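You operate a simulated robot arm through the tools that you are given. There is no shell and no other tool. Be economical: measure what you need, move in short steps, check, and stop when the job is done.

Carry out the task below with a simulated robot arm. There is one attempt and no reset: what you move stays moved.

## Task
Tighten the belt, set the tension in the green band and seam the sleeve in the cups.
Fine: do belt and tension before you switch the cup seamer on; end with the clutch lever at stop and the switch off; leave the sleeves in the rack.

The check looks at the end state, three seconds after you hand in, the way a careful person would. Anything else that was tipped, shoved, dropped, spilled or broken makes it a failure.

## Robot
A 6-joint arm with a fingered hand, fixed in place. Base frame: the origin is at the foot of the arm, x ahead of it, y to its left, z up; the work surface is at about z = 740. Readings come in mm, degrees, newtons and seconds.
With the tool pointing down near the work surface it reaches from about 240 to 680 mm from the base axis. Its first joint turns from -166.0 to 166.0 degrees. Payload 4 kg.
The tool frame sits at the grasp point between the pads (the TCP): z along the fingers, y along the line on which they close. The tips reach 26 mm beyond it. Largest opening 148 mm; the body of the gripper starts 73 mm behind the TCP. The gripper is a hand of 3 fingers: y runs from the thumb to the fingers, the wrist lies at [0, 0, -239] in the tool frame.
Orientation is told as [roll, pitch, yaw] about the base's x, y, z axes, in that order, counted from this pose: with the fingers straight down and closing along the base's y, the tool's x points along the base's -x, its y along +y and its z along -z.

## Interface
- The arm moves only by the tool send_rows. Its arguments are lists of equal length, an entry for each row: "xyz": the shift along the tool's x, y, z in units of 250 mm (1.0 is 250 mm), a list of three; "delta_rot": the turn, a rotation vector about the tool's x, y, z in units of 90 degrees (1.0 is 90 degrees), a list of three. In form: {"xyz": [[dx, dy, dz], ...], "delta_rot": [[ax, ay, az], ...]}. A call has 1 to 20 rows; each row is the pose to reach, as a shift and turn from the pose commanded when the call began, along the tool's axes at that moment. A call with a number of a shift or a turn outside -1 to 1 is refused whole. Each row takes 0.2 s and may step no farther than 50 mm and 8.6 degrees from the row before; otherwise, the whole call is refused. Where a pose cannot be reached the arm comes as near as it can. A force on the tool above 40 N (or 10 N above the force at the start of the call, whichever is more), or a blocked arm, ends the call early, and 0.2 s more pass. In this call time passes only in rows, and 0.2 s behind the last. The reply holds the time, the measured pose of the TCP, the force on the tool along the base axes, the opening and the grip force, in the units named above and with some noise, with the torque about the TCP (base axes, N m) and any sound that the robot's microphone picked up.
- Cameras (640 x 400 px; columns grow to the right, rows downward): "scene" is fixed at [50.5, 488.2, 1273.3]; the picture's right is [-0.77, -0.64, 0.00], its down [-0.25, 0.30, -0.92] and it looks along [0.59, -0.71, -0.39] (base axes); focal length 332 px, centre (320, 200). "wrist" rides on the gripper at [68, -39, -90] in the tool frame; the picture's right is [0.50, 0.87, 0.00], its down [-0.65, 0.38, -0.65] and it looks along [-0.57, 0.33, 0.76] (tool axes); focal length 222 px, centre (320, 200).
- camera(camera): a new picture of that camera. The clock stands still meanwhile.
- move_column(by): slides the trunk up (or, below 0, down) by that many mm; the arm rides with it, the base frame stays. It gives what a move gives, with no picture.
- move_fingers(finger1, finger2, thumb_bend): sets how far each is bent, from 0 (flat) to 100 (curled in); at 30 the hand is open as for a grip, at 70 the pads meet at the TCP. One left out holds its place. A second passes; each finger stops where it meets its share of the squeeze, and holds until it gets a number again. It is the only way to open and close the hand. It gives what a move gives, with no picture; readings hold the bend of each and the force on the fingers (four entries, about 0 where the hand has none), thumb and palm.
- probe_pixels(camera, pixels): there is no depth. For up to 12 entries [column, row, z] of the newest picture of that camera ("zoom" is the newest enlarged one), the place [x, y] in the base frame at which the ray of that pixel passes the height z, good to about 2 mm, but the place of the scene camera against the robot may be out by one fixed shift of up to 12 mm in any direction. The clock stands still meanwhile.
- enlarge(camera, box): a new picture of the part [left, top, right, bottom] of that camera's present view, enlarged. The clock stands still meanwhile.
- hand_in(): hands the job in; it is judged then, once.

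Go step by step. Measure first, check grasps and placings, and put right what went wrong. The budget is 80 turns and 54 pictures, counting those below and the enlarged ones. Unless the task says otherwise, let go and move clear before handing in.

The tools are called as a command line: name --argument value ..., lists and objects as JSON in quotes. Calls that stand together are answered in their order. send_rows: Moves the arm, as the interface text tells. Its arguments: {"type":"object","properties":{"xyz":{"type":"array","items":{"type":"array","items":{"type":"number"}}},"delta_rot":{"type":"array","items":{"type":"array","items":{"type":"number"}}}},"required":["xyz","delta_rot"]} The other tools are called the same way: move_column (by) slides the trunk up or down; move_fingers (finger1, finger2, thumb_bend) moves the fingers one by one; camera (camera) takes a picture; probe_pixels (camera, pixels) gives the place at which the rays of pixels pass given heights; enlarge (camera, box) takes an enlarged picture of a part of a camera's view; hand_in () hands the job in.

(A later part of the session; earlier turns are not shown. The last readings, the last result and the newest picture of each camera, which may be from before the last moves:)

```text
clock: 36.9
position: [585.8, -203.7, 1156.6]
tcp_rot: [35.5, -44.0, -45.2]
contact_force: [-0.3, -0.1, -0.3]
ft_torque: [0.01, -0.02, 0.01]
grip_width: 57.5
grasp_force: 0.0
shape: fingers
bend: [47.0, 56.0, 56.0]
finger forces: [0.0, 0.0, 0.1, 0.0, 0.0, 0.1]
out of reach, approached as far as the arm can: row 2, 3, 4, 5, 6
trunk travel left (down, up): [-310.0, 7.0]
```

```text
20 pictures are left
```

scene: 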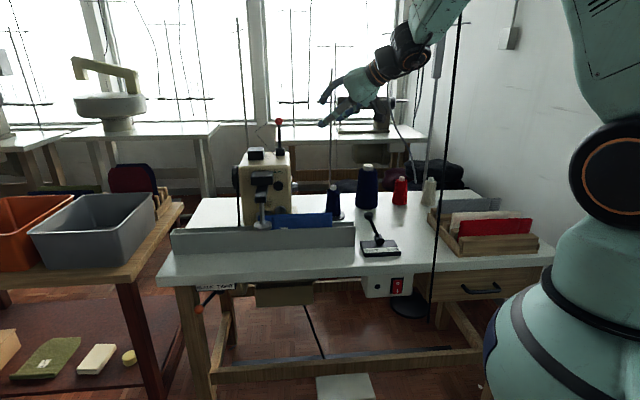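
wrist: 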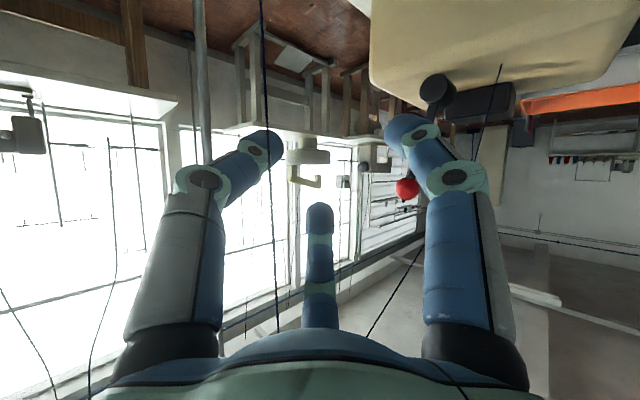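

Elbow is up again and all objects look untouched. Next I move out in front of the table, up high, with a natural orientation (tool 45° forward-down) for the belt lever.

send_rows --xyz '[[0.095, 0.116, 0.018], [0.19, 0.231, 0.037], [0.284, 0.347, 0.055], [0.379, 0.462, 0.074], [0.474, 0.578, 0.092], [0.569, 0.693, 0.11], [0.663, 0.809, 0.129], [0.758, 0.924, 0.147]]' --delta_rot '[[0.019, 0.008, -0.029], [0.039, 0.016, -0.058], [0.058, 0.024, -0.086], [0.078, 0.032, -0.115], [0.097, 0.039, -0.144], [0.116, 0.047, -0.173], [0.136, 0.055, -0.201], [0.155, 0.063, -0.23]]'

move_column --by -135

```text
clock: 38.7
position: [594.9, 91.7, 1097.6]
tcp_rot: [-0.1, -44.8, -14.9]
contact_force: [-0.4, 0.1, 0.5]
ft_torque: [-0.01, -0.02, 0.02]
grip_width: 57.8
grasp_force: 0.1
shape: fingers
bend: [47.0, 56.0, 56.0]
finger forces: [0.0, 0.0, 0.0, 0.0, 0.0, 0.0]
out of reach, approached as far as the arm can: row 1, 2, 3, 4
trunk travel left (down, up): [-310.0, 7.0]
```

```text
clock: 40.3
position: [593.4, 93.0, 962.0]
tcp_rot: [0.0, -45.2, -15.0]
contact_force: [-0.1, -0.1, 0.5]
ft_torque: [0.0, 0.0, 0.02]
grip_width: 57.5
grasp_force: 0.2
shape: fingers
bend: [47.0, 56.0, 56.0]
finger forces: [0.0, 0.0, 0.0, 0.1, 0.0, 0.1]
trunk travel left (down, up): [-175.0, 142.0]
```

Control is exact again at (593,93,962). I'll descend in front of the table to view the belt lever from ~130 mm.

send_rows --xyz '[[0.091, 0.068, 0.123], [0.182, 0.136, 0.246], [0.272, 0.205, 0.369], [0.363, 0.273, 0.492], [0.454, 0.341, 0.615]]' --delta_rot '[[0, 0, 0], [0, 0, 0], [0, 0, 0], [0, 0, 0], [0, 0, 0]]'

camera --camera "wrist"

```text
clock: 41.5
position: [644.6, 166.1, 772.0]
tcp_rot: [0.0, -45.1, -15.1]
contact_force: [0.0, -0.7, -0.6]
ft_torque: [0.01, 0.0, 0.01]
grip_width: 57.7
grasp_force: 0.0
shape: fingers
bend: [47.0, 56.0, 56.0]
finger forces: [0.0, 0.0, 0.1, 0.1, 0.0, 0.0]
trunk travel left (down, up): [-175.0, 142.0]
```

```text
19 pictures are left
```

wrist: 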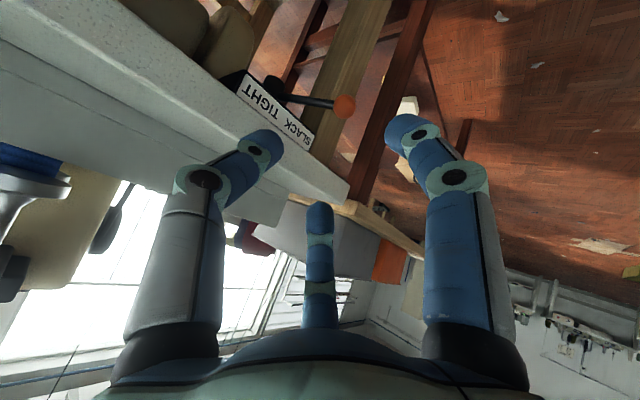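

The belt lever is visible: pivot (275,87), ball (344,105), label SLACK/TIGHT. I'll triangulate ball and pivot and enlarge.

probe_pixels --camera "wrist" --pixels '[[344, 105, 660], [344, 105, 680], [344, 105, 700], [275, 87, 680], [275, 87, 700], [275, 87, 720], [302, 147, 720], [245, 77, 720], [348, 198, 740]]'

enlarge --camera "wrist" --box '[230, 55, 374, 145]'

```text
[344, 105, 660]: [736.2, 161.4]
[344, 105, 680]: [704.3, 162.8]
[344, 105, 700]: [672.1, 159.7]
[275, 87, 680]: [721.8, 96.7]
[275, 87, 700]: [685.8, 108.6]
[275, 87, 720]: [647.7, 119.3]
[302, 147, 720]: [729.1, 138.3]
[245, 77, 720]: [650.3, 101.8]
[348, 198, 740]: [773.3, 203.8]
```

```text
4.44 times, centred on (302, 100) of wrist
```

zoom: 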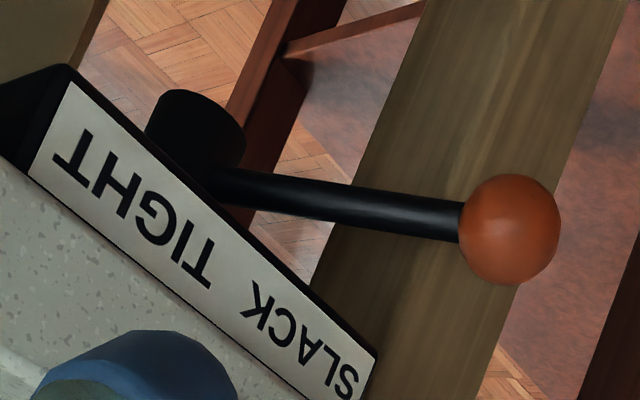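

Ball is near (745,159,657), the hub near z 680 with the rod mostly along the table edge. I can't yet tell whether it swings horizontally or vertically, so I'll view it from lower down.

send_rows --xyz '[[0.145, 0.026, 0.081], [0.29, 0.053, 0.161], [0.436, 0.079, 0.242]]' --delta_rot '[[0, 0, 0], [0, 0, 0], [0, 0, 0]]'

camera --camera "wrist"

```text
clock: 42.3
position: [616.6, 193.1, 653.1]
tcp_rot: [-0.1, -45.1, -15.0]
contact_force: [0.0, 0.4, 0.2]
ft_torque: [-0.03, 0.04, 0.03]
grip_width: 57.5
grasp_force: 0.0
shape: fingers
bend: [47.0, 56.0, 56.0]
finger forces: [0.0, 0.0, 0.0, 0.0, 0.0, 0.0]
trunk travel left (down, up): [-175.0, 142.0]
```

```text
17 pictures are left
```

wrist: 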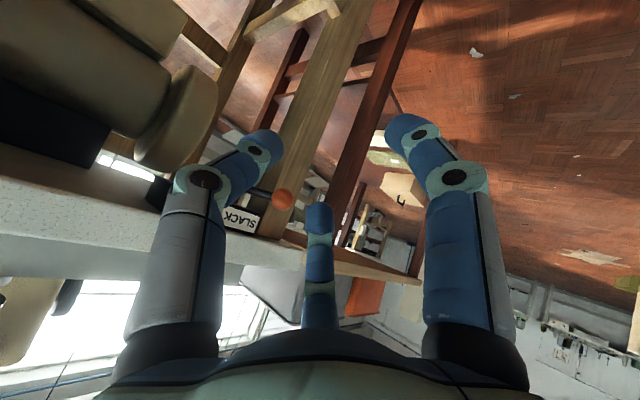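

The thumb hides the hub; I'll shift 90 mm along the table to see the hub straight on.

send_rows --xyz '[[-0.045, 0.156, 0.045], [-0.09, 0.312, 0.09]]' --delta_rot '[[0, 0, 0], [0, 0, 0]]'

enlarge --camera "wrist" --box '[0, 90, 280, 265]'

```text
clock: 42.9
position: [668.5, 261.2, 655.2]
tcp_rot: [0.0, -45.0, -14.9]
contact_force: [0.2, -1.4, 0.3]
ft_torque: [0.0, -0.01, -0.04]
grip_width: 57.6
grasp_force: 0.1
shape: fingers
bend: [47.0, 56.0, 56.0]
finger forces: [0.0, 0.1, 0.0, 0.1, 0.0, 0.1]
trunk travel left (down, up): [-175.0, 142.0]
```

```text
2.29 times, centred on (140, 178) of wrist
```

zoom: 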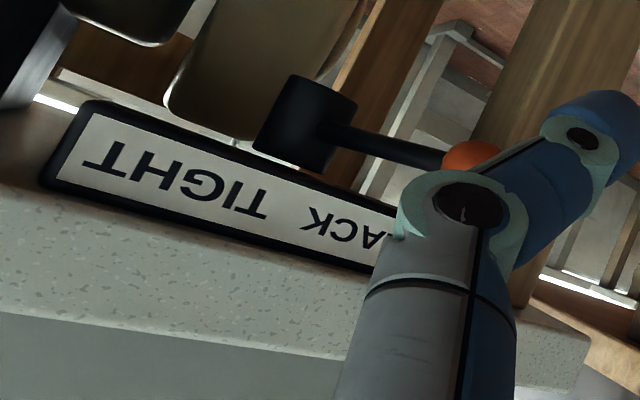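

The hub and rod are visible now; I'll zoom in tightly to determine the hub's axis.

enlarge --camera "wrist" --box '[100, 110, 220, 185]'

```text
5.33 times, centred on (160, 148) of wrist
```

zoom: 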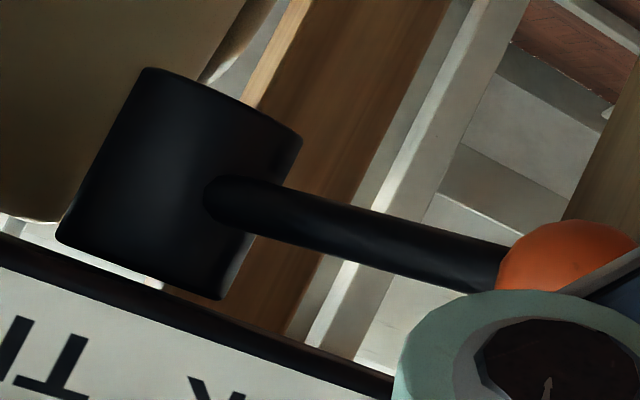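

The highlight runs along the hub's vertical axis, so the lever swings horizontally, ball passing in front from SLACK to TIGHT. I'll close the hand into a point and place it on the far (+u) side of the ball.

move_fingers --finger1 72 --finger2 72 --thumb_bend 72

send_rows --xyz '[[-0.1, 0.005, 0.074], [-0.2, 0.01, 0.148], [-0.273, -0.05, 0.222], [-0.346, -0.11, 0.295]]' --delta_rot '[[0, 0, 0], [0, 0, 0], [0, 0, 0], [0, 0, 0]]'

camera --camera "wrist"

```text
clock: 43.9
position: [668.0, 260.9, 652.8]
tcp_rot: [-0.1, -45.1, -15.0]
contact_force: [0.8, -0.2, -0.1]
ft_torque: [0.04, 0.03, 0.01]
grip_width: 0.2
grasp_force: 0.1
shape: fingers
bend: [71.0, 71.0, 71.0]
finger forces: [0.0, 0.0, 0.1, 0.0, 0.0, 0.0]
trunk travel left (down, up): [-175.0, 142.0]
```

```text
clock: 44.9
position: [739.5, 198.4, 663.9]
tcp_rot: [0.3, -45.4, -15.1]
contact_force: [0.1, 0.6, 0.4]
ft_torque: [-0.04, -0.01, 0.0]
grip_width: 0.0
grasp_force: 0.0
shape: fingers
bend: [71.0, 71.0, 71.0]
finger forces: [0.0, 0.0, 0.0, 0.1, 0.0, 0.0]
out of reach, approached as far as the arm can: row 2, 3, 4
trunk travel left (down, up): [-175.0, 142.0]
```

```text
14 pictures are left
```

wrist: 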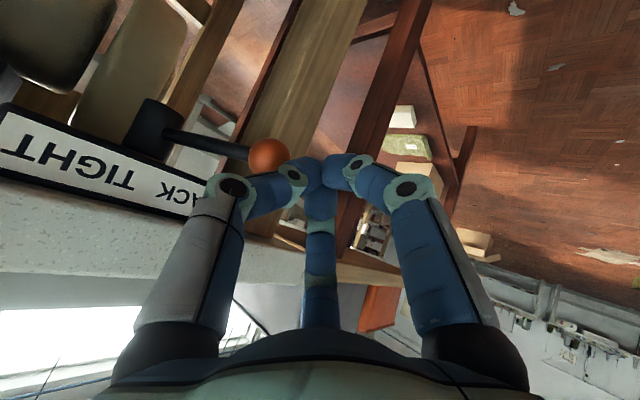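

The fist sits right beside the ball on its +u side (ball at (268,155)). I'll push along −u in 11 mm rows.

send_rows --xyz '[[0.016, -0.039, -0.016], [0.032, -0.078, -0.032], [0.048, -0.117, -0.048], [0.064, -0.156, -0.064], [0.079, -0.195, -0.079], [0.095, -0.234, -0.095], [0.111, -0.273, -0.111], [0.127, -0.312, -0.127], [0.138, -0.34, -0.138]]' --delta_rot '[[0, 0, 0], [0, 0, 0], [0, 0, 0], [0, 0, 0], [0, 0, 0], [0, 0, 0], [0, 0, 0], [0, 0, 0], [0, 0, 0]]'

camera --camera "wrist"

```text
clock: 46.9
position: [671.7, 129.6, 663.9]
tcp_rot: [0.0, -45.0, -15.0]
contact_force: [0.7, 0.0, 0.3]
ft_torque: [0.02, -0.02, -0.02]
grip_width: 0.0
grasp_force: 0.0
shape: fingers
bend: [71.0, 71.0, 71.0]
finger forces: [0.0, 0.0, 0.0, 0.0, 0.0, 0.0]
trunk travel left (down, up): [-175.0, 142.0]
```

```text
13 pictures are left
```

wrist: 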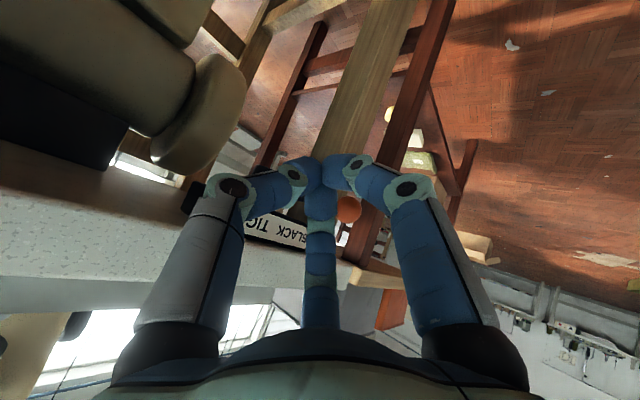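

The fist passed in front of the ball (now triangulated at u 643, v 414, z 650), so it must sit ~20 mm deeper. I'll go back around with the tool yawed outward for better reach.

send_rows --xyz '[[0.016, 0.112, -0.016], [0.032, 0.225, -0.032], [-0.003, 0.33, 0.017], [-0.038, 0.432, 0.066], [-0.114, 0.37, 0.142], [-0.19, 0.308, 0.218]]' --delta_rot '[[-0.05, 0, -0.05], [-0.1, 0, -0.1], [-0.15, 0, -0.15], [-0.204, 0, -0.204], [-0.204, 0, -0.204], [-0.204, 0, -0.204]]'

camera --camera "wrist"

```text
clock: 48.3
position: [756.9, 179.2, 657.3]
tcp_rot: [-0.1, -45.2, 10.8]
contact_force: [1.7, -0.4, 2.2]
ft_torque: [-0.06, 0.02, 0.01]
grip_width: 0.2
grasp_force: 0.9
shape: fingers
bend: [71.0, 71.0, 71.0]
finger forces: [0.1, 0.0, 0.1, 0.1, 1.7, 0.1]
out of reach, approached as far as the arm can: row 6
trunk travel left (down, up): [-175.0, 142.0]
```

```text
12 pictures are left
```

wrist: 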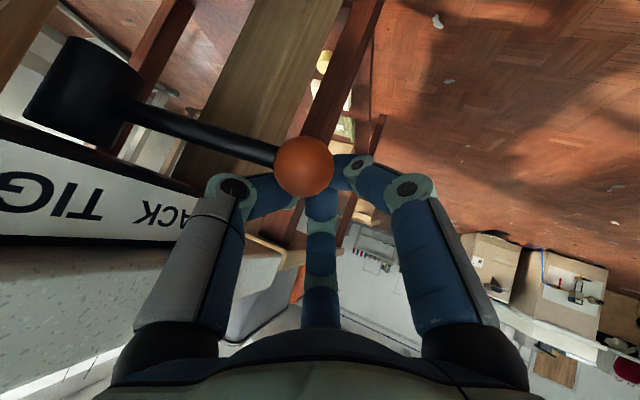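

The fist is now behind the ball, ball nestled in the notch between thumb and finger 1 (305,165). I'll push −u along the lever's arc.

send_rows --xyz '[[0.029, -0.009, -0.029], [0.057, -0.023, -0.057], [0.083, -0.039, -0.083], [0.108, -0.059, -0.108], [0.13, -0.083, -0.13], [0.151, -0.11, -0.151], [0.171, -0.141, -0.171], [0.188, -0.175, -0.188], [0.211, -0.201, -0.211], [0.227, -0.216, -0.227]]' --delta_rot '[[0, 0, 0], [0, 0, 0], [0, 0, 0], [0, 0, 0], [0, 0, 0], [0, 0, 0], [0, 0, 0], [0, 0, 0], [0, 0, 0], [0, 0, 0]]'

camera --camera "wrist"

```text
clock: 50.1
position: [706.1, 134.0, 665.0]
tcp_rot: [-0.1, -46.3, 11.4]
contact_force: [0.9, 6.0, 10.7]
ft_torque: [-0.17, 0.01, 0.03]
grip_width: 0.2
grasp_force: 5.6
shape: fingers
bend: [71.0, 71.0, 72.0]
finger forces: [0.0, 0.1, 0.0, 0.0, 11.5, 0.1]
out of reach, approached as far as the arm can: row 1, 2
trunk travel left (down, up): [-175.0, 142.0]
stopped in row 9: the force on the tool passed its limit at 44 N (the readings are from after the stop); the commanded pose is now the measured one
```

```text
11 pictures are left
```

wrist: 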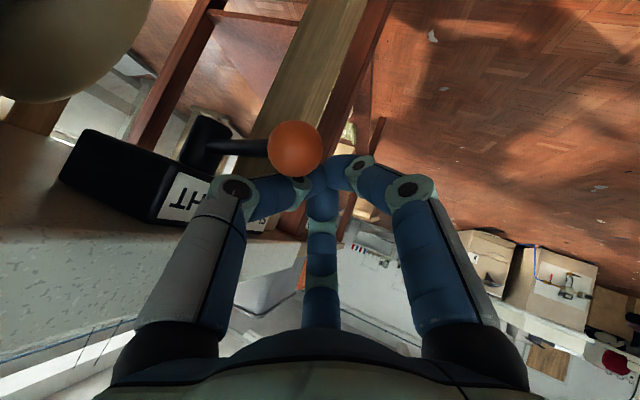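

The ball moved to about u 563 (−24° from hub; start was +31°), and the push stopped at 44 N. I'll push a little more to see whether it is at its end stop.

send_rows --xyz '[[0.012, -0.016, -0.012], [0.022, -0.03, -0.022], [0.03, -0.046, -0.03], [0.038, -0.062, -0.038]]' --delta_rot '[[0, 0, 0], [0, 0, 0], [0, 0, 0], [0, 0, 0]]'

enlarge --camera "scene" --box '[160, 250, 320, 350]'

```text
clock: 50.9
position: [704.2, 123.5, 670.5]
tcp_rot: [-0.2, -47.0, 11.5]
contact_force: [1.8, 5.7, 6.0]
ft_torque: [0.01, 0.01, 0.04]
grip_width: 0.0
grasp_force: 6.6
shape: fingers
bend: [71.0, 71.0, 72.0]
finger forces: [0.0, 0.1, 0.0, 0.1, 12.7, 0.0]
trunk travel left (down, up): [-175.0, 142.0]
stopped in row 3: the force on the tool passed its limit at 43 N (the readings are from after the stop); the commanded pose is now the measured one
```

```text
4.00 times, centred on (240, 300) of scene
```

zoom: 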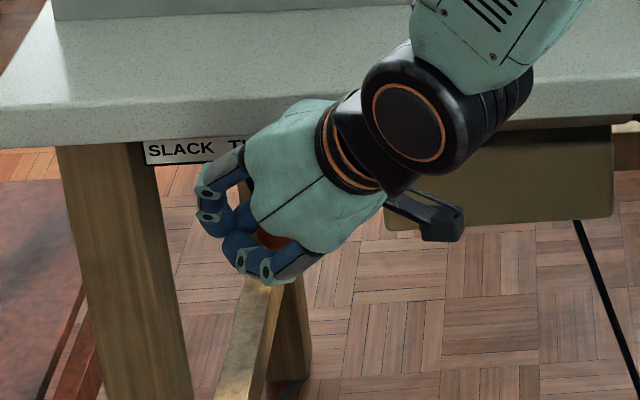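

Force again climbs at the same place with the hand riding up, so it appears to be at the stop. I'll back off +u and −v and look at where the lever stays.

send_rows --xyz '[[-0.03, 0.05, 0.03], [-0.09, 0.09, 0.09], [-0.05, 0.2, 0.05], [0.02, 0.3, -0.02], [0.1, 0.38, -0.1], [0.16, 0.4, -0.22]]' --delta_rot '[[0, 0, 0], [0, 0, 0], [0, 0, 0], [0, 0, 0], [0, 0, 0], [0, 0, 0]]'

enlarge --camera "scene" --box '[160, 250, 320, 350]'

```text
clock: 52.3
position: [616.7, 206.7, 678.7]
tcp_rot: [-0.3, -46.7, 11.5]
contact_force: [-0.2, 0.8, 0.2]
ft_torque: [-0.01, 0.01, 0.02]
grip_width: 0.2
grasp_force: 0.1
shape: fingers
bend: [71.0, 71.0, 72.0]
finger forces: [0.0, 0.1, 0.0, 0.0, 0.0, 0.1]
trunk travel left (down, up): [-175.0, 142.0]
```

```text
4.00 times, centred on (240, 300) of scene
```

zoom: 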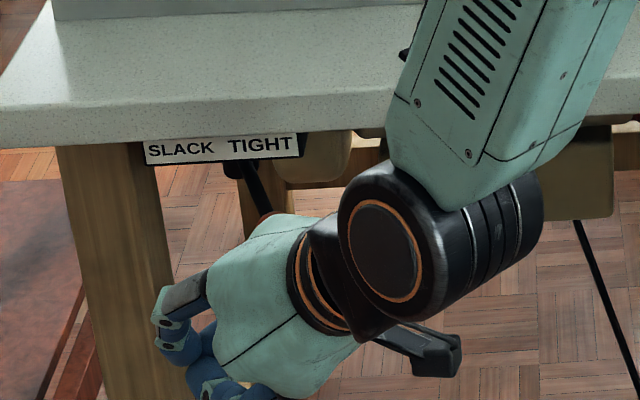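

The lever now leans to the TIGHT side (rod toward (268,210) in the zoom). I'll verify once with the wrist camera.

camera --camera "wrist"

```text
8 pictures are left
```

wrist: 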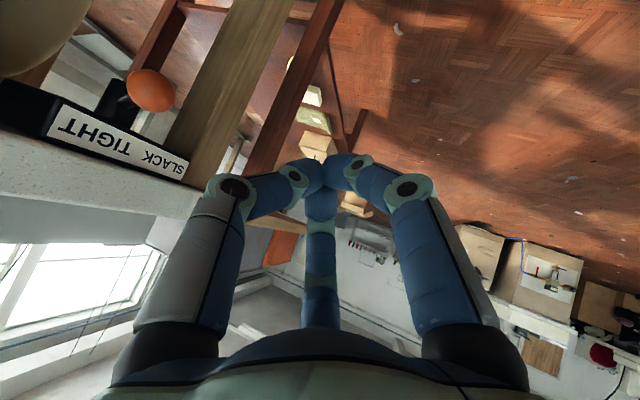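

The lever's ball sits on the TIGHT side against its stop (hub (115,97), ball (150,90)). Now I travel along the front of the table to view the switch.

send_rows --xyz '[[0.025, -0.084, -0.1], [0.05, -0.167, -0.2], [0.075, -0.251, -0.299], [0.1, -0.334, -0.399], [0.125, -0.418, -0.499], [0.15, -0.501, -0.599], [0.175, -0.585, -0.698], [0.2, -0.668, -0.798]]' --delta_rot '[[0.049, 0.021, 0.062], [0.097, 0.042, 0.123], [0.146, 0.063, 0.185], [0.195, 0.084, 0.247], [0.243, 0.105, 0.308], [0.292, 0.126, 0.37], [0.34, 0.147, 0.431], [0.389, 0.168, 0.493]]'

send_rows --xyz '[[-0.016, -0.157, 0.025], [-0.033, -0.313, 0.05], [-0.049, -0.47, 0.075], [-0.065, -0.627, 0.099], [-0.082, -0.783, 0.124], [-0.098, -0.94, 0.149]]' --delta_rot '[[0, 0, 0], [0, 0, 0], [0, 0, 0], [0, 0, 0], [0, 0, 0], [0, 0, 0]]'

camera --camera "wrist"

```text
clock: 54.1
position: [472.7, 7.3, 778.7]
tcp_rot: [0.1, -30.3, -45.1]
contact_force: [-0.2, 0.4, -0.5]
ft_torque: [-0.01, -0.01, 0.02]
grip_width: 0.0
grasp_force: 0.1
shape: fingers
bend: [71.0, 71.0, 72.0]
finger forces: [0.1, 0.0, 0.0, 0.0, 0.1, 0.0]
trunk travel left (down, up): [-175.0, 142.0]
```

```text
clock: 55.5
position: [332.0, -186.3, 757.3]
tcp_rot: [0.2, -30.3, -45.2]
contact_force: [-0.2, 0.4, 0.2]
ft_torque: [0.0, 0.03, 0.01]
grip_width: 0.1
grasp_force: 0.2
shape: fingers
bend: [71.0, 71.0, 72.0]
finger forces: [0.0, 0.2, 0.0, 0.0, 0.0, 0.0]
trunk travel left (down, up): [-175.0, 142.0]
```

```text
7 pictures are left
```

wrist: 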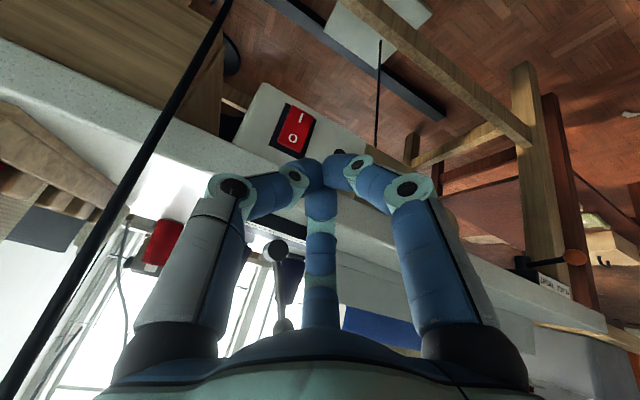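

The switch is clear at (292,130): "O" at (292,138) about z 685 and "I" at (300,118) about z 662, on a face near v 433. I'll tilt the fist to lead with the fingertip and stand off 25 mm in front of the "I" half.

send_rows --xyz '[[0.037, -0.021, 0.108], [0.075, -0.043, 0.215], [0.112, -0.064, 0.323]]' --delta_rot '[[0.023, -0.073, 0.028], [0.047, -0.146, 0.055], [0.07, -0.219, 0.083]]'

camera --camera "wrist"

```text
clock: 56.3
position: [335.8, -209.0, 673.4]
tcp_rot: [0.3, -50.1, -54.9]
contact_force: [-0.4, -0.1, 0.4]
ft_torque: [0.02, -0.01, 0.0]
grip_width: 0.2
grasp_force: 0.0
shape: fingers
bend: [71.0, 71.0, 72.0]
finger forces: [0.0, 0.1, 0.0, 0.1, 0.0, 0.0]
trunk travel left (down, up): [-175.0, 142.0]
```

```text
6 pictures are left
```

wrist: 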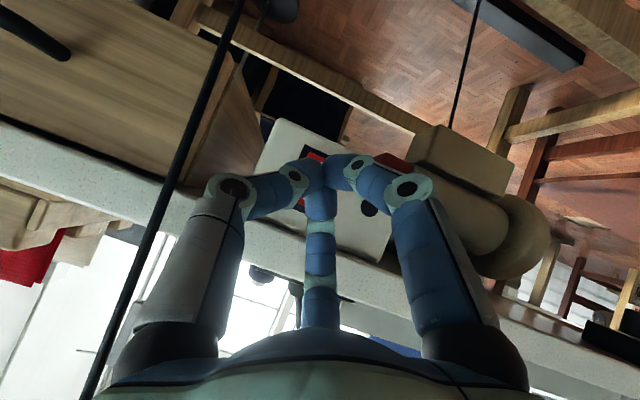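

Combining both views puts the switch face at v≈455 with "I" at z≈645 and "O" at z≈670. I'll drop 17 mm and press forward in small steps on the "I" half.

send_rows --xyz '[[0.052, 0, 0.044], [-0.011, 0.017, 0.119], [-0.044, 0.026, 0.158], [-0.06, 0.03, 0.176], [-0.07, 0.033, 0.188], [-0.08, 0.035, 0.201]]' --delta_rot '[[0, 0, 0], [0, 0, 0], [0, 0, 0], [0, 0, 0], [0, 0, 0], [0, 0, 0]]'

```text
clock: 57.7
position: [368.3, -242.7, 653.8]
tcp_rot: [-0.4, -49.4, -54.4]
contact_force: [-11.5, 13.1, 7.1]
ft_torque: [-0.11, -0.16, 0.18]
grip_width: 0.6
grasp_force: 13.1
shape: fingers
bend: [68.0, 73.0, 71.0]
finger forces: [0.1, 26.5, 0.0, 0.1, 0.1, 0.0]
trunk travel left (down, up): [-175.0, 142.0]
stopped in row 6: the force on the tool passed its limit at 42 N (the readings are from after the stop); the commanded pose is now the measured one
```

Contact at v≈456 with over 40 N on finger 2. I'll back off 45 mm and check the switch.

send_rows --xyz '[[0.051, -0.014, -0.06], [0.114, -0.031, -0.136], [0.19, -0.05, -0.226]]' --delta_rot '[[0, 0, 0], [0, 0, 0], [0, 0, 0]]'

enlarge --camera "scene" --box '[345, 205, 505, 305]'

```text
clock: 58.5
position: [314.5, -189.6, 655.2]
tcp_rot: [-0.2, -49.6, -54.5]
contact_force: [-0.4, -0.4, 0.1]
ft_torque: [-0.02, 0.02, 0.01]
grip_width: 0.0
grasp_force: 0.0
shape: fingers
bend: [71.0, 72.0, 71.0]
finger forces: [0.1, 0.1, 0.0, 0.1, 0.2, 0.1]
trunk travel left (down, up): [-175.0, 142.0]
```

```text
4.00 times, centred on (425, 255) of scene
```

zoom: 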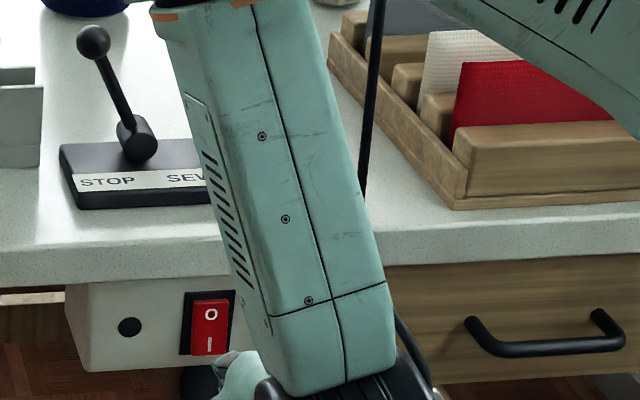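

The "I" half now looks pressed in and "O" proud in the zoom, so the switch seems on. Next: rise, un-tilt the hand and go to the +u (STOP) side of the clutch ball at about (u 166, v 545, z 850).

send_rows --xyz '[[-0.107, 0, -0.09], [-0.214, 0, -0.18], [-0.321, 0, -0.27], [-0.43, 0, -0.36], [-0.537, 0, -0.45], [-0.644, 0, -0.54], [-0.75, 0, -0.63]]' --delta_rot '[[-0.0065, 0.078, -0.014], [-0.013, 0.157, -0.028], [-0.0195, 0.235, -0.042], [-0.026, 0.314, -0.056], [-0.0326, 0.392, -0.071], [-0.039, 0.471, -0.085], [-0.0456, 0.549, -0.0988]]'

send_rows --xyz '[[-0.126, 0.098, -0.02], [-0.251, 0.196, -0.04], [-0.377, 0.294, -0.06], [-0.503, 0.392, -0.07], [-0.628, 0.49, -0.08], [-0.754, 0.588, -0.08]]' --delta_rot '[[0, 0, 0], [0, 0, 0], [0, 0, 0], [0, 0, 0], [0, 0, 0], [0, 0, 0]]'

camera --camera "wrist"

```text
clock: 60.1
position: [318.0, -189.4, 898.4]
tcp_rot: [-0.2, 0.1, -45.3]
contact_force: [-0.1, 0.4, -0.8]
ft_torque: [0.0, -0.02, -0.01]
grip_width: 0.0
grasp_force: 0.0
shape: fingers
bend: [71.0, 72.0, 71.0]
finger forces: [0.1, 0.0, 0.0, 0.0, 0.0, 0.0]
out of reach, approached as far as the arm can: row 5
trunk travel left (down, up): [-175.0, 142.0]
```

```text
clock: 61.5
position: [556.1, -221.6, 919.3]
tcp_rot: [-0.1, 0.0, -45.2]
contact_force: [-0.3, 0.4, 0.1]
ft_torque: [0.01, 0.03, -0.01]
grip_width: 0.0
grasp_force: 0.0
shape: fingers
bend: [71.0, 72.0, 71.0]
finger forces: [0.0, 0.0, 0.0, 0.1, 0.0, 0.0]
trunk travel left (down, up): [-175.0, 142.0]
```

```text
4 pictures are left
```

wrist: 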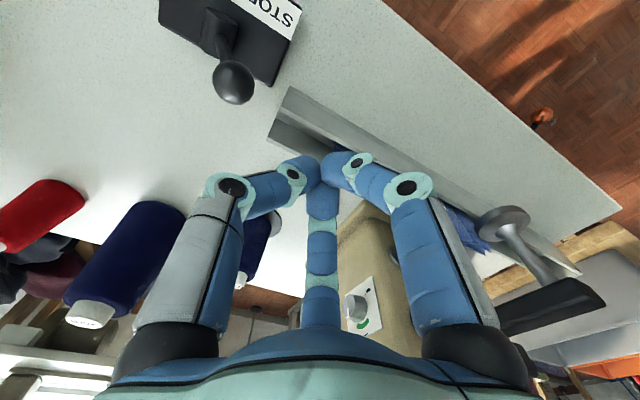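

The view confirms the clutch ball at (u 167, v 543, z≈845), hub at u≈130. I'll lower to z 852 beside it and push −u toward SEW.

send_rows --xyz '[[0.024, 0, 0.134], [0.024, 0, 0.268], [0.024, -0.06, 0.268], [0.024, -0.12, 0.268], [0.024, -0.16, 0.268], [0.024, -0.2, 0.268], [0.024, -0.24, 0.268], [0.024, -0.28, 0.268], [0.024, -0.32, 0.268], [0.024, -0.36, 0.268], [0.024, -0.4, 0.268], [0.024, -0.43, 0.268], [0.024, -0.46, 0.268]]' --delta_rot '[[0, 0, 0], [0, 0, 0], [0, 0, 0], [0, 0, 0], [0, 0, 0], [0, 0, 0], [0, 0, 0], [0, 0, 0], [0, 0, 0], [0, 0, 0], [0, 0, 0], [0, 0, 0], [0, 0, 0]]'

```text
clock: 64.3
position: [472.4, -296.6, 855.1]
tcp_rot: [-0.1, -0.3, -45.1]
contact_force: [25.3, 18.3, 17.7]
ft_torque: [-0.44, 0.51, 0.15]
grip_width: 0.3
grasp_force: 17.4
shape: fingers
bend: [67.0, 67.0, 73.0]
finger forces: [0.1, 0.0, 0.0, 0.1, 34.5, 0.1]
trunk travel left (down, up): [-175.0, 142.0]
```

The lever resisted with ~35 N at u 124, consistent with its SEW end stop. I'll ease off and wait a few seconds, listening.

send_rows --xyz '[[0, 0.08, 0], [0, 0.16, 0], [0, 0.2, 0], [0, 0.2, 0], [0, 0.2, 0], [0, 0.2, 0], [0, 0.2, 0], [0, 0.2, 0], [0, 0.2, 0], [0, 0.2, 0]]' --delta_rot '[[0, 0, 0], [0, 0, 0], [0, 0, 0], [0, 0, 0], [0, 0, 0], [0, 0, 0], [0, 0, 0], [0, 0, 0], [0, 0, 0], [0, 0, 0]]'

camera --camera "scene"

```text
clock: 66.5
position: [505.1, -262.0, 852.9]
tcp_rot: [-0.2, -0.1, -45.2]
contact_force: [0.5, 0.2, -0.1]
ft_torque: [0.02, -0.01, 0.0]
grip_width: 0.0
grasp_force: 0.0
shape: fingers
bend: [68.0, 71.0, 73.0]
finger forces: [0.0, 0.1, 0.0, 0.1, 0.0, 0.1]
trunk travel left (down, up): [-175.0, 142.0]
```

```text
3 pictures are left
```

scene: 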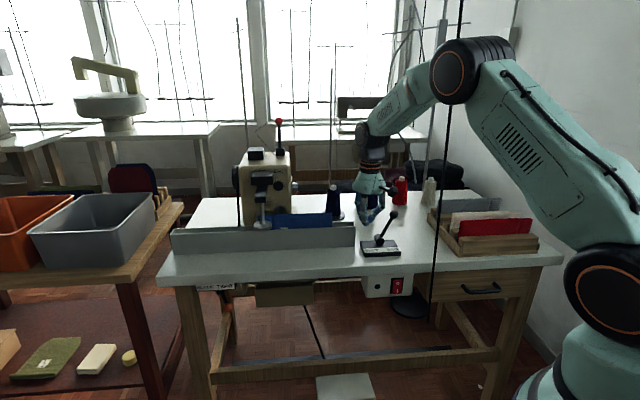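

The lever now stands at SEW (ball at (392,213)), but no sound was reported. I'll wait another 4 s and listen before deciding.

send_rows --xyz '[[0, 0.05, -0.1], [0, 0.1, -0.2], [0, 0.1, -0.2], [0, 0.1, -0.2], [0, 0.1, -0.2], [0, 0.1, -0.2], [0, 0.1, -0.2], [0, 0.1, -0.2], [0, 0.1, -0.2], [0, 0.1, -0.2], [0, 0.1, -0.2], [0, 0.1, -0.2], [0, 0.1, -0.2], [0, 0.1, -0.2], [0, 0.1, -0.2], [0, 0.1, -0.2], [0, 0.1, -0.2], [0, 0.1, -0.2], [0, 0.1, -0.2], [0, 0.1, -0.2]]' --delta_rot '[[0, 0, 0], [0, 0, 0], [0, 0, 0], [0, 0, 0], [0, 0, 0], [0, 0, 0], [0, 0, 0], [0, 0, 0], [0, 0, 0], [0, 0, 0], [0, 0, 0], [0, 0, 0], [0, 0, 0], [0, 0, 0], [0, 0, 0], [0, 0, 0], [0, 0, 0], [0, 0, 0], [0, 0, 0], [0, 0, 0]]'

enlarge --camera "scene" --box '[180, 180, 420, 330]'

```text
clock: 70.7
position: [521.9, -245.8, 903.5]
tcp_rot: [0.0, 0.0, -45.2]
contact_force: [-0.1, -0.3, 0.4]
ft_torque: [0.04, 0.01, -0.04]
grip_width: 0.1
grasp_force: 0.0
shape: fingers
bend: [68.0, 71.0, 73.0]
finger forces: [0.1, 0.1, 0.1, 0.0, 0.0, 0.0]
trunk travel left (down, up): [-175.0, 142.0]
```

```text
2.67 times, centred on (300, 255) of scene
```

zoom: 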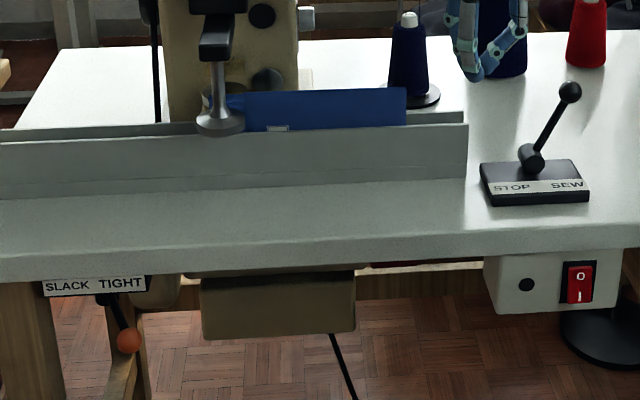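

The sleeve tag is still at scene (284,228), so nothing has been sewn: the machine isn't running. The belt lever is at TIGHT and the clutch at SEW, so I suspect the switch and look at it closely.

enlarge --camera "scene" --box '[378, 272, 418, 297]'

```text
16.00 times, centred on (398, 284) of scene
```

zoom: 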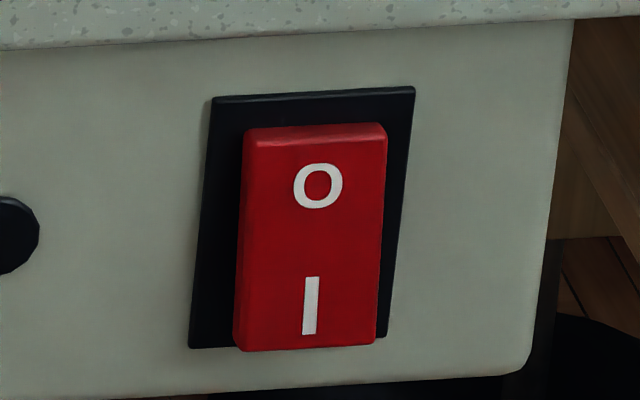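

The zoom shows the rocker's lower "I" end still standing proud (gap to bezel: bottom 45/8 px vs top 34/23 px), so the switch is still off — my press was too close to its pivot. I'll return to the switch, aiming lower.

send_rows --xyz '[[0.15, -0.086, 0.0], [0.299, -0.171, 0.0], [0.449, -0.257, 0.0], [0.598, -0.342, 0.01], [0.748, -0.428, 0.02]]' --delta_rot '[[0, 0, 0], [0, 0, 0], [0, 0, 0], [0, 0, 0], [0, 0, 0]]'

send_rows --xyz '[[-0.014, 0.001, 0.142], [-0.027, 0.002, 0.283], [-0.041, 0.003, 0.425], [-0.055, 0.005, 0.567], [-0.069, 0.006, 0.709], [-0.082, 0.007, 0.85], [-0.096, 0.008, 0.992]]' --delta_rot '[[0.0066, -0.079, 0.0143], [0.0133, -0.158, 0.0285], [0.02, -0.237, 0.043], [0.0266, -0.316, 0.057], [0.033, -0.395, 0.071], [0.04, -0.474, 0.0856], [0.0465, -0.553, 0.0999]]'

```text
clock: 71.9
position: [312.4, -187.7, 897.9]
tcp_rot: [-0.2, -0.1, -45.2]
contact_force: [-0.6, -0.2, -0.1]
ft_torque: [0.01, 0.0, 0.0]
grip_width: 0.1
grasp_force: 0.0
shape: fingers
bend: [68.0, 71.0, 73.0]
finger forces: [0.0, 0.0, 0.0, 0.0, 0.0, 0.1]
trunk travel left (down, up): [-175.0, 142.0]
```

```text
clock: 73.5
position: [333.5, -205.5, 647.8]
tcp_rot: [-0.1, -49.8, -54.6]
contact_force: [0.3, -0.6, -0.6]
ft_torque: [0.0, 0.03, -0.03]
grip_width: 0.2
grasp_force: 0.1
shape: fingers
bend: [68.0, 71.0, 72.0]
finger forces: [0.0, 0.0, 0.0, 0.1, 0.1, 0.0]
out of reach, approached as far as the arm can: row 3, 4
trunk travel left (down, up): [-175.0, 142.0]
```

The fist is back in front of the switch, 8 mm lower than before (tip at z≈636). I'll firm up the fist and press in 2 mm steps.

move_fingers --finger1 75 --finger2 75 --thumb_bend 75

send_rows --xyz '[[-0.076, 0.02, 0.091], [-0.096, 0.026, 0.115], [-0.104, 0.028, 0.124], [-0.109, 0.029, 0.13], [-0.114, 0.031, 0.136], [-0.119, 0.032, 0.142], [-0.124, 0.033, 0.148], [-0.129, 0.035, 0.154], [-0.134, 0.036, 0.16], [-0.139, 0.037, 0.166], [-0.144, 0.039, 0.172]]' --delta_rot '[[0, 0, 0], [0, 0, 0], [0, 0, 0], [0, 0, 0], [0, 0, 0], [0, 0, 0], [0, 0, 0], [0, 0, 0], [0, 0, 0], [0, 0, 0], [0, 0, 0]]'

```text
clock: 74.5
position: [333.2, -206.3, 649.7]
tcp_rot: [-0.2, -49.8, -54.8]
contact_force: [0.1, -0.2, 0.6]
ft_torque: [0.01, 0.02, 0.03]
grip_width: 0.1
grasp_force: 0.1
shape: fingers
bend: [72.0, 72.0, 74.0]
finger forces: [0.1, 0.0, 0.0, 0.0, 0.0, 0.1]
trunk travel left (down, up): [-175.0, 142.0]
```

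```text
clock: 76.9
position: [371.2, -242.2, 649.4]
tcp_rot: [-0.4, -49.8, -54.6]
contact_force: [-23.1, 22.1, 0.2]
ft_torque: [-0.03, -0.03, 0.09]
grip_width: 0.0
grasp_force: 18.4
shape: fingers
bend: [72.0, 75.0, 73.0]
finger forces: [0.0, 19.8, 0.1, 0.0, 16.9, 0.0]
trunk travel left (down, up): [-175.0, 142.0]
```

It's pressing squarely with 32 N; I'll push 2–3 mm more, then back off and listen.

send_rows --xyz '[[-0.0025, 0.0007, 0.003], [-0.005, 0.0014, 0.006], [-0.0075, 0.002, 0.009], [-0.01, 0.0027, 0.012]]' --delta_rot '[[0, 0, 0], [0, 0, 0], [0, 0, 0], [0, 0, 0]]'

send_rows --xyz '[[0.051, -0.014, -0.06], [0.114, -0.031, -0.136], [0.114, -0.031, -0.136], [0.114, -0.031, -0.136], [0.114, -0.031, -0.136], [0.114, -0.031, -0.136]]' --delta_rot '[[0, 0, 0], [0, 0, 0], [0, 0, 0], [0, 0, 0], [0, 0, 0], [0, 0, 0]]'

```text
clock: 77.6
position: [369.3, -242.7, 648.1]
tcp_rot: [-0.5, -49.4, -54.3]
contact_force: [-9.6, 11.4, -0.2]
ft_torque: [-0.09, -0.1, 0.27]
grip_width: 0.2
grasp_force: 7.8
shape: fingers
bend: [72.0, 75.0, 73.0]
finger forces: [0.0, 15.2, 0.0, 0.1, 0.0, 0.0]
trunk travel left (down, up): [-175.0, 142.0]
stopped in row 3: the force on the tool passed its limit at 42 N (the readings are from after the stop); the commanded pose is now the measured one
```

```text
clock: 79.0
position: [339.9, -213.5, 648.2]
tcp_rot: [-0.4, -49.5, -54.5]
contact_force: [-0.3, -0.9, 0.9]
ft_torque: [0.0, 0.0, 0.02]
grip_width: 0.0
grasp_force: 0.2
shape: fingers
bend: [72.0, 75.0, 73.0]
finger forces: [0.0, 0.1, 0.0, 0.1, 0.1, 0.0]
trunk travel left (down, up): [-175.0, 142.0]
```

No sound and no way to see the rocker cheaply, so I'll feel it: the bottom contact was at TCP v≈433; I'll touch the top half lightly and compare.

send_rows --xyz '[[-0.11, 0, -0.093], [-0.16, 0.014, -0.033], [-0.19, 0.022, 0.003]]' --delta_rot '[[0, 0, 0], [0, 0, 0], [0, 0, 0]]'

send_rows --xyz '[[-0.005, 0.0014, 0.006], [-0.01, 0.0027, 0.012]]' --delta_rot '[[0, 0, 0], [0, 0, 0]]'

```text
clock: 79.8
position: [361.1, -235.2, 683.8]
tcp_rot: [-0.4, -49.6, -54.5]
contact_force: [-0.3, -0.7, -0.1]
ft_torque: [0.01, 0.01, -0.04]
grip_width: 0.0
grasp_force: 0.0
shape: fingers
bend: [72.0, 75.0, 73.0]
finger forces: [0.1, 0.0, 0.0, 0.0, 0.1, 0.1]
trunk travel left (down, up): [-175.0, 142.0]
```

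```text
clock: 80.4
position: [366.4, -238.8, 684.7]
tcp_rot: [-0.5, -49.5, -54.5]
contact_force: [0.2, -0.1, -0.3]
ft_torque: [0.0, 0.0, 0.04]
grip_width: 0.2
grasp_force: 0.1
shape: fingers
bend: [72.0, 75.0, 73.0]
finger forces: [0.0, 0.0, 0.0, 0.1, 0.0, 0.0]
trunk travel left (down, up): [-175.0, 142.0]
```

No contact at v 428. I'll advance in 3 mm increments.

send_rows --xyz '[[-0.0076, 0.002, 0.009]]' --delta_rot '[[0, 0, 0]]'

send_rows --xyz '[[-0.0076, 0.002, 0.009]]' --delta_rot '[[0, 0, 0]]'

send_rows --xyz '[[-0.0076, 0.002, 0.009]]' --delta_rot '[[0, 0, 0]]'

```text
clock: 80.8
position: [368.0, -240.9, 684.5]
tcp_rot: [-0.3, -49.6, -54.5]
contact_force: [-0.8, 0.9, 0.3]
ft_torque: [-0.04, 0.0, -0.01]
grip_width: 0.1
grasp_force: 0.0
shape: fingers
bend: [72.0, 75.0, 73.0]
finger forces: [0.1, 0.0, 0.0, 0.1, 0.1, 0.1]
trunk travel left (down, up): [-175.0, 142.0]
```

```text
clock: 81.2
position: [368.5, -241.6, 683.4]
tcp_rot: [-0.5, -49.5, -54.4]
contact_force: [-2.9, 3.4, 0.2]
ft_torque: [-0.05, -0.01, 0.12]
grip_width: 0.0
grasp_force: 1.9
shape: fingers
bend: [72.0, 75.0, 73.0]
finger forces: [0.1, 4.4, 0.1, 0.0, 0.0, 0.0]
trunk travel left (down, up): [-175.0, 142.0]
```

```text
clock: 81.6
position: [369.7, -243.6, 683.2]
tcp_rot: [-0.6, -49.4, -54.3]
contact_force: [-13.3, 14.2, -1.0]
ft_torque: [-0.22, -0.2, 0.23]
grip_width: 0.1
grasp_force: 7.7
shape: fingers
bend: [72.0, 75.0, 73.0]
finger forces: [0.0, 15.9, 0.0, 0.0, 0.0, 0.0]
trunk travel left (down, up): [-175.0, 142.0]
```

Top half contacts at TCP v≈431. Now I'll feel the bottom half the same way, starting from v≈417.

send_rows --xyz '[[0.051, -0.014, -0.06], [0.161, -0.014, 0.032]]' --delta_rot '[[0, 0, 0], [0, 0, 0]]'

send_rows --xyz '[[-0.0127, 0.0034, 0.015]]' --delta_rot '[[0, 0, 0]]'

send_rows --xyz '[[-0.0076, 0.002, 0.009]]' --delta_rot '[[0, 0, 0]]'

send_rows --xyz '[[-0.0076, 0.002, 0.009]]' --delta_rot '[[0, 0, 0]]'

send_rows --xyz '[[-0.0076, 0.002, 0.009]]' --delta_rot '[[0, 0, 0]]'

```text
clock: 82.2
position: [359.6, -231.4, 650.2]
tcp_rot: [-0.4, -49.6, -54.5]
contact_force: [0.8, 0.3, -1.0]
ft_torque: [-0.02, 0.0, -0.01]
grip_width: 0.0
grasp_force: 0.1
shape: fingers
bend: [72.0, 75.0, 73.0]
finger forces: [0.0, 0.1, 0.0, 0.0, 0.1, 0.0]
trunk travel left (down, up): [-175.0, 142.0]
```

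```text
clock: 82.6
position: [361.4, -234.4, 650.0]
tcp_rot: [-0.4, -49.6, -54.5]
contact_force: [0.1, -0.5, -0.7]
ft_torque: [0.01, -0.02, -0.01]
grip_width: 0.0
grasp_force: 0.1
shape: fingers
bend: [72.0, 75.0, 73.0]
finger forces: [0.0, 0.1, 0.0, 0.0, 0.0, 0.0]
trunk travel left (down, up): [-175.0, 142.0]
```

```text
clock: 83.0
position: [363.3, -237.6, 649.0]
tcp_rot: [-0.5, -49.6, -54.5]
contact_force: [-0.3, -0.3, -0.1]
ft_torque: [0.02, -0.01, -0.04]
grip_width: 0.0
grasp_force: 0.1
shape: fingers
bend: [72.0, 75.0, 73.0]
finger forces: [0.0, 0.1, 0.0, 0.0, 0.0, 0.0]
trunk travel left (down, up): [-175.0, 142.0]
```

```text
clock: 83.4
position: [365.5, -238.2, 649.4]
tcp_rot: [-0.3, -49.6, -54.4]
contact_force: [0.1, -0.8, 0.5]
ft_torque: [-0.01, 0.01, 0.0]
grip_width: 0.1
grasp_force: 0.1
shape: fingers
bend: [72.0, 75.0, 73.0]
finger forces: [0.0, 0.0, 0.0, 0.0, 0.1, 0.1]
trunk travel left (down, up): [-175.0, 142.0]
```

```text
clock: 83.8
position: [366.1, -240.7, 648.7]
tcp_rot: [-0.4, -49.6, -54.5]
contact_force: [0.2, -0.4, -0.1]
ft_torque: [0.0, 0.01, 0.02]
grip_width: 0.2
grasp_force: 0.0
shape: fingers
bend: [72.0, 75.0, 73.0]
finger forces: [0.0, 0.0, 0.1, 0.0, 0.0, 0.1]
trunk travel left (down, up): [-175.0, 142.0]
```

The bottom probe at z≈636 also finds nothing before v 429, so that press passed just below the rocker onto the flat bezel. I'll raise 7 mm (tip z≈644) and press slowly.

send_rows --xyz '[[0.03, -0.008, -0.036], [0.009, -0.008, -0.054]]' --delta_rot '[[0, 0, 0], [0, 0, 0]]'

send_rows --xyz '[[-0.0101, 0.0027, 0.0121], [-0.0152, 0.0041, 0.0181]]' --delta_rot '[[0, 0, 0], [0, 0, 0]]'

send_rows --xyz '[[-0.0051, 0.0014, 0.006], [-0.0076, 0.002, 0.009]]' --delta_rot '[[0, 0, 0], [0, 0, 0]]'

send_rows --xyz '[[-0.0051, 0.0014, 0.006], [-0.0076, 0.002, 0.009]]' --delta_rot '[[0, 0, 0], [0, 0, 0]]'

send_rows --xyz '[[-0.0051, 0.0014, 0.006], [-0.0076, 0.002, 0.009]]' --delta_rot '[[0, 0, 0], [0, 0, 0]]'

```text
clock: 84.4
position: [358.6, -231.8, 656.5]
tcp_rot: [-0.4, -49.6, -54.4]
contact_force: [-0.3, 0.6, -0.4]
ft_torque: [0.01, 0.02, 0.0]
grip_width: 0.0
grasp_force: 0.1
shape: fingers
bend: [72.0, 75.0, 73.0]
finger forces: [0.0, 0.1, 0.0, 0.0, 0.1, 0.0]
trunk travel left (down, up): [-175.0, 142.0]
```

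```text
clock: 85.0
position: [362.6, -236.8, 656.6]
tcp_rot: [-0.4, -49.7, -54.4]
contact_force: [0.0, 0.3, -0.6]
ft_torque: [0.01, 0.01, 0.02]
grip_width: 0.1
grasp_force: 0.0
shape: fingers
bend: [72.0, 75.0, 73.0]
finger forces: [0.0, 0.1, 0.1, 0.0, 0.0, 0.0]
trunk travel left (down, up): [-175.0, 142.0]
```

```text
clock: 85.6
position: [364.4, -239.2, 656.3]
tcp_rot: [-0.4, -49.5, -54.5]
contact_force: [-0.2, 0.3, 0.7]
ft_torque: [0.01, -0.02, 0.01]
grip_width: 0.2
grasp_force: 0.0
shape: fingers
bend: [72.0, 75.0, 73.0]
finger forces: [0.1, 0.1, 0.0, 0.0, 0.1, 0.0]
trunk travel left (down, up): [-175.0, 142.0]
```

```text
clock: 86.2
position: [367.2, -240.5, 656.4]
tcp_rot: [-0.4, -49.5, -54.5]
contact_force: [0.1, 0.3, -0.6]
ft_torque: [-0.01, -0.01, -0.02]
grip_width: 0.0
grasp_force: 0.2
shape: fingers
bend: [72.0, 75.0, 73.0]
finger forces: [0.0, 0.0, 0.1, 0.0, 0.0, 0.0]
trunk travel left (down, up): [-175.0, 142.0]
```

```text
clock: 86.8
position: [368.1, -241.6, 656.1]
tcp_rot: [-0.5, -49.5, -54.5]
contact_force: [-4.2, 5.7, 0.2]
ft_torque: [-0.05, -0.02, 0.06]
grip_width: 0.2
grasp_force: 2.5
shape: fingers
bend: [72.0, 75.0, 73.0]
finger forces: [0.0, 5.2, 0.0, 0.1, 0.0, 0.0]
trunk travel left (down, up): [-175.0, 142.0]
```

Contact is at v≈431 at every height, so the rocker gives easily or presses flush. I'll press this lower spot firmly once more (≈30 N), back off, wait 3 s and use the last picture on sleeve and switch together.

send_rows --xyz '[[-0.005, 0.0014, 0.006], [-0.0101, 0.0027, 0.0121], [-0.0101, 0.0027, 0.0121]]' --delta_rot '[[0, 0, 0], [0, 0, 0], [0, 0, 0]]'

send_rows --xyz '[[0.051, -0.014, -0.06], [0.114, -0.031, -0.136], [0.19, -0.05, -0.226], [0.19, -0.05, -0.226], [0.19, -0.05, -0.226], [0.19, -0.05, -0.226], [0.19, -0.05, -0.226], [0.19, -0.05, -0.226], [0.19, -0.05, -0.226], [0.19, -0.05, -0.226], [0.19, -0.05, -0.226], [0.19, -0.05, -0.226], [0.19, -0.05, -0.226], [0.19, -0.05, -0.226], [0.19, -0.05, -0.226], [0.19, -0.05, -0.226], [0.19, -0.05, -0.226], [0.19, -0.05, -0.226]]' --delta_rot '[[0, 0, 0], [0, 0, 0], [0, 0, 0], [0, 0, 0], [0, 0, 0], [0, 0, 0], [0, 0, 0], [0, 0, 0], [0, 0, 0], [0, 0, 0], [0, 0, 0], [0, 0, 0], [0, 0, 0], [0, 0, 0], [0, 0, 0], [0, 0, 0], [0, 0, 0], [0, 0, 0]]'

```text
clock: 87.6
position: [370.4, -243.3, 655.1]
tcp_rot: [-0.6, -49.5, -54.4]
contact_force: [-21.0, 24.1, 1.0]
ft_torque: [0.02, -0.1, 0.21]
grip_width: 0.0
grasp_force: 18.8
shape: fingers
bend: [72.0, 76.0, 73.0]
finger forces: [0.0, 19.1, 0.0, 0.0, 18.1, 0.0]
trunk travel left (down, up): [-175.0, 142.0]
```

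```text
clock: 91.4
position: [319.2, -193.4, 654.5]
tcp_rot: [-0.4, -49.5, -54.5]
contact_force: [-0.3, -0.5, -1.0]
ft_torque: [0.03, 0.01, -0.01]
grip_width: 0.2
grasp_force: 0.0
shape: fingers
bend: [72.0, 75.0, 73.0]
finger forces: [0.0, 0.0, 0.1, 0.0, 0.1, 0.0]
trunk travel left (down, up): [-175.0, 142.0]
```

No sound again. I'll use the last picture for sleeve and switch together.

enlarge --camera "scene" --box '[280, 210, 416, 295]'

```text
4.71 times, centred on (348, 252) of scene
```

zoom: 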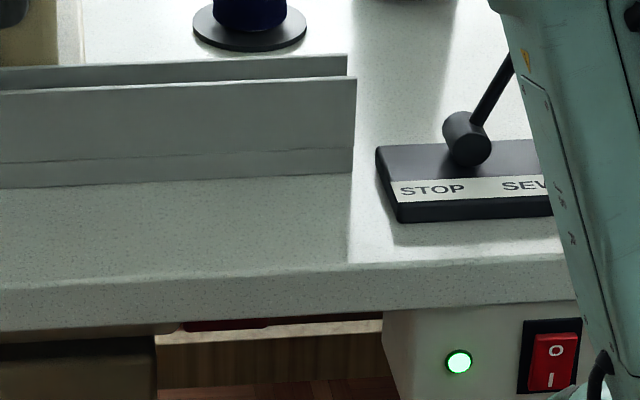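

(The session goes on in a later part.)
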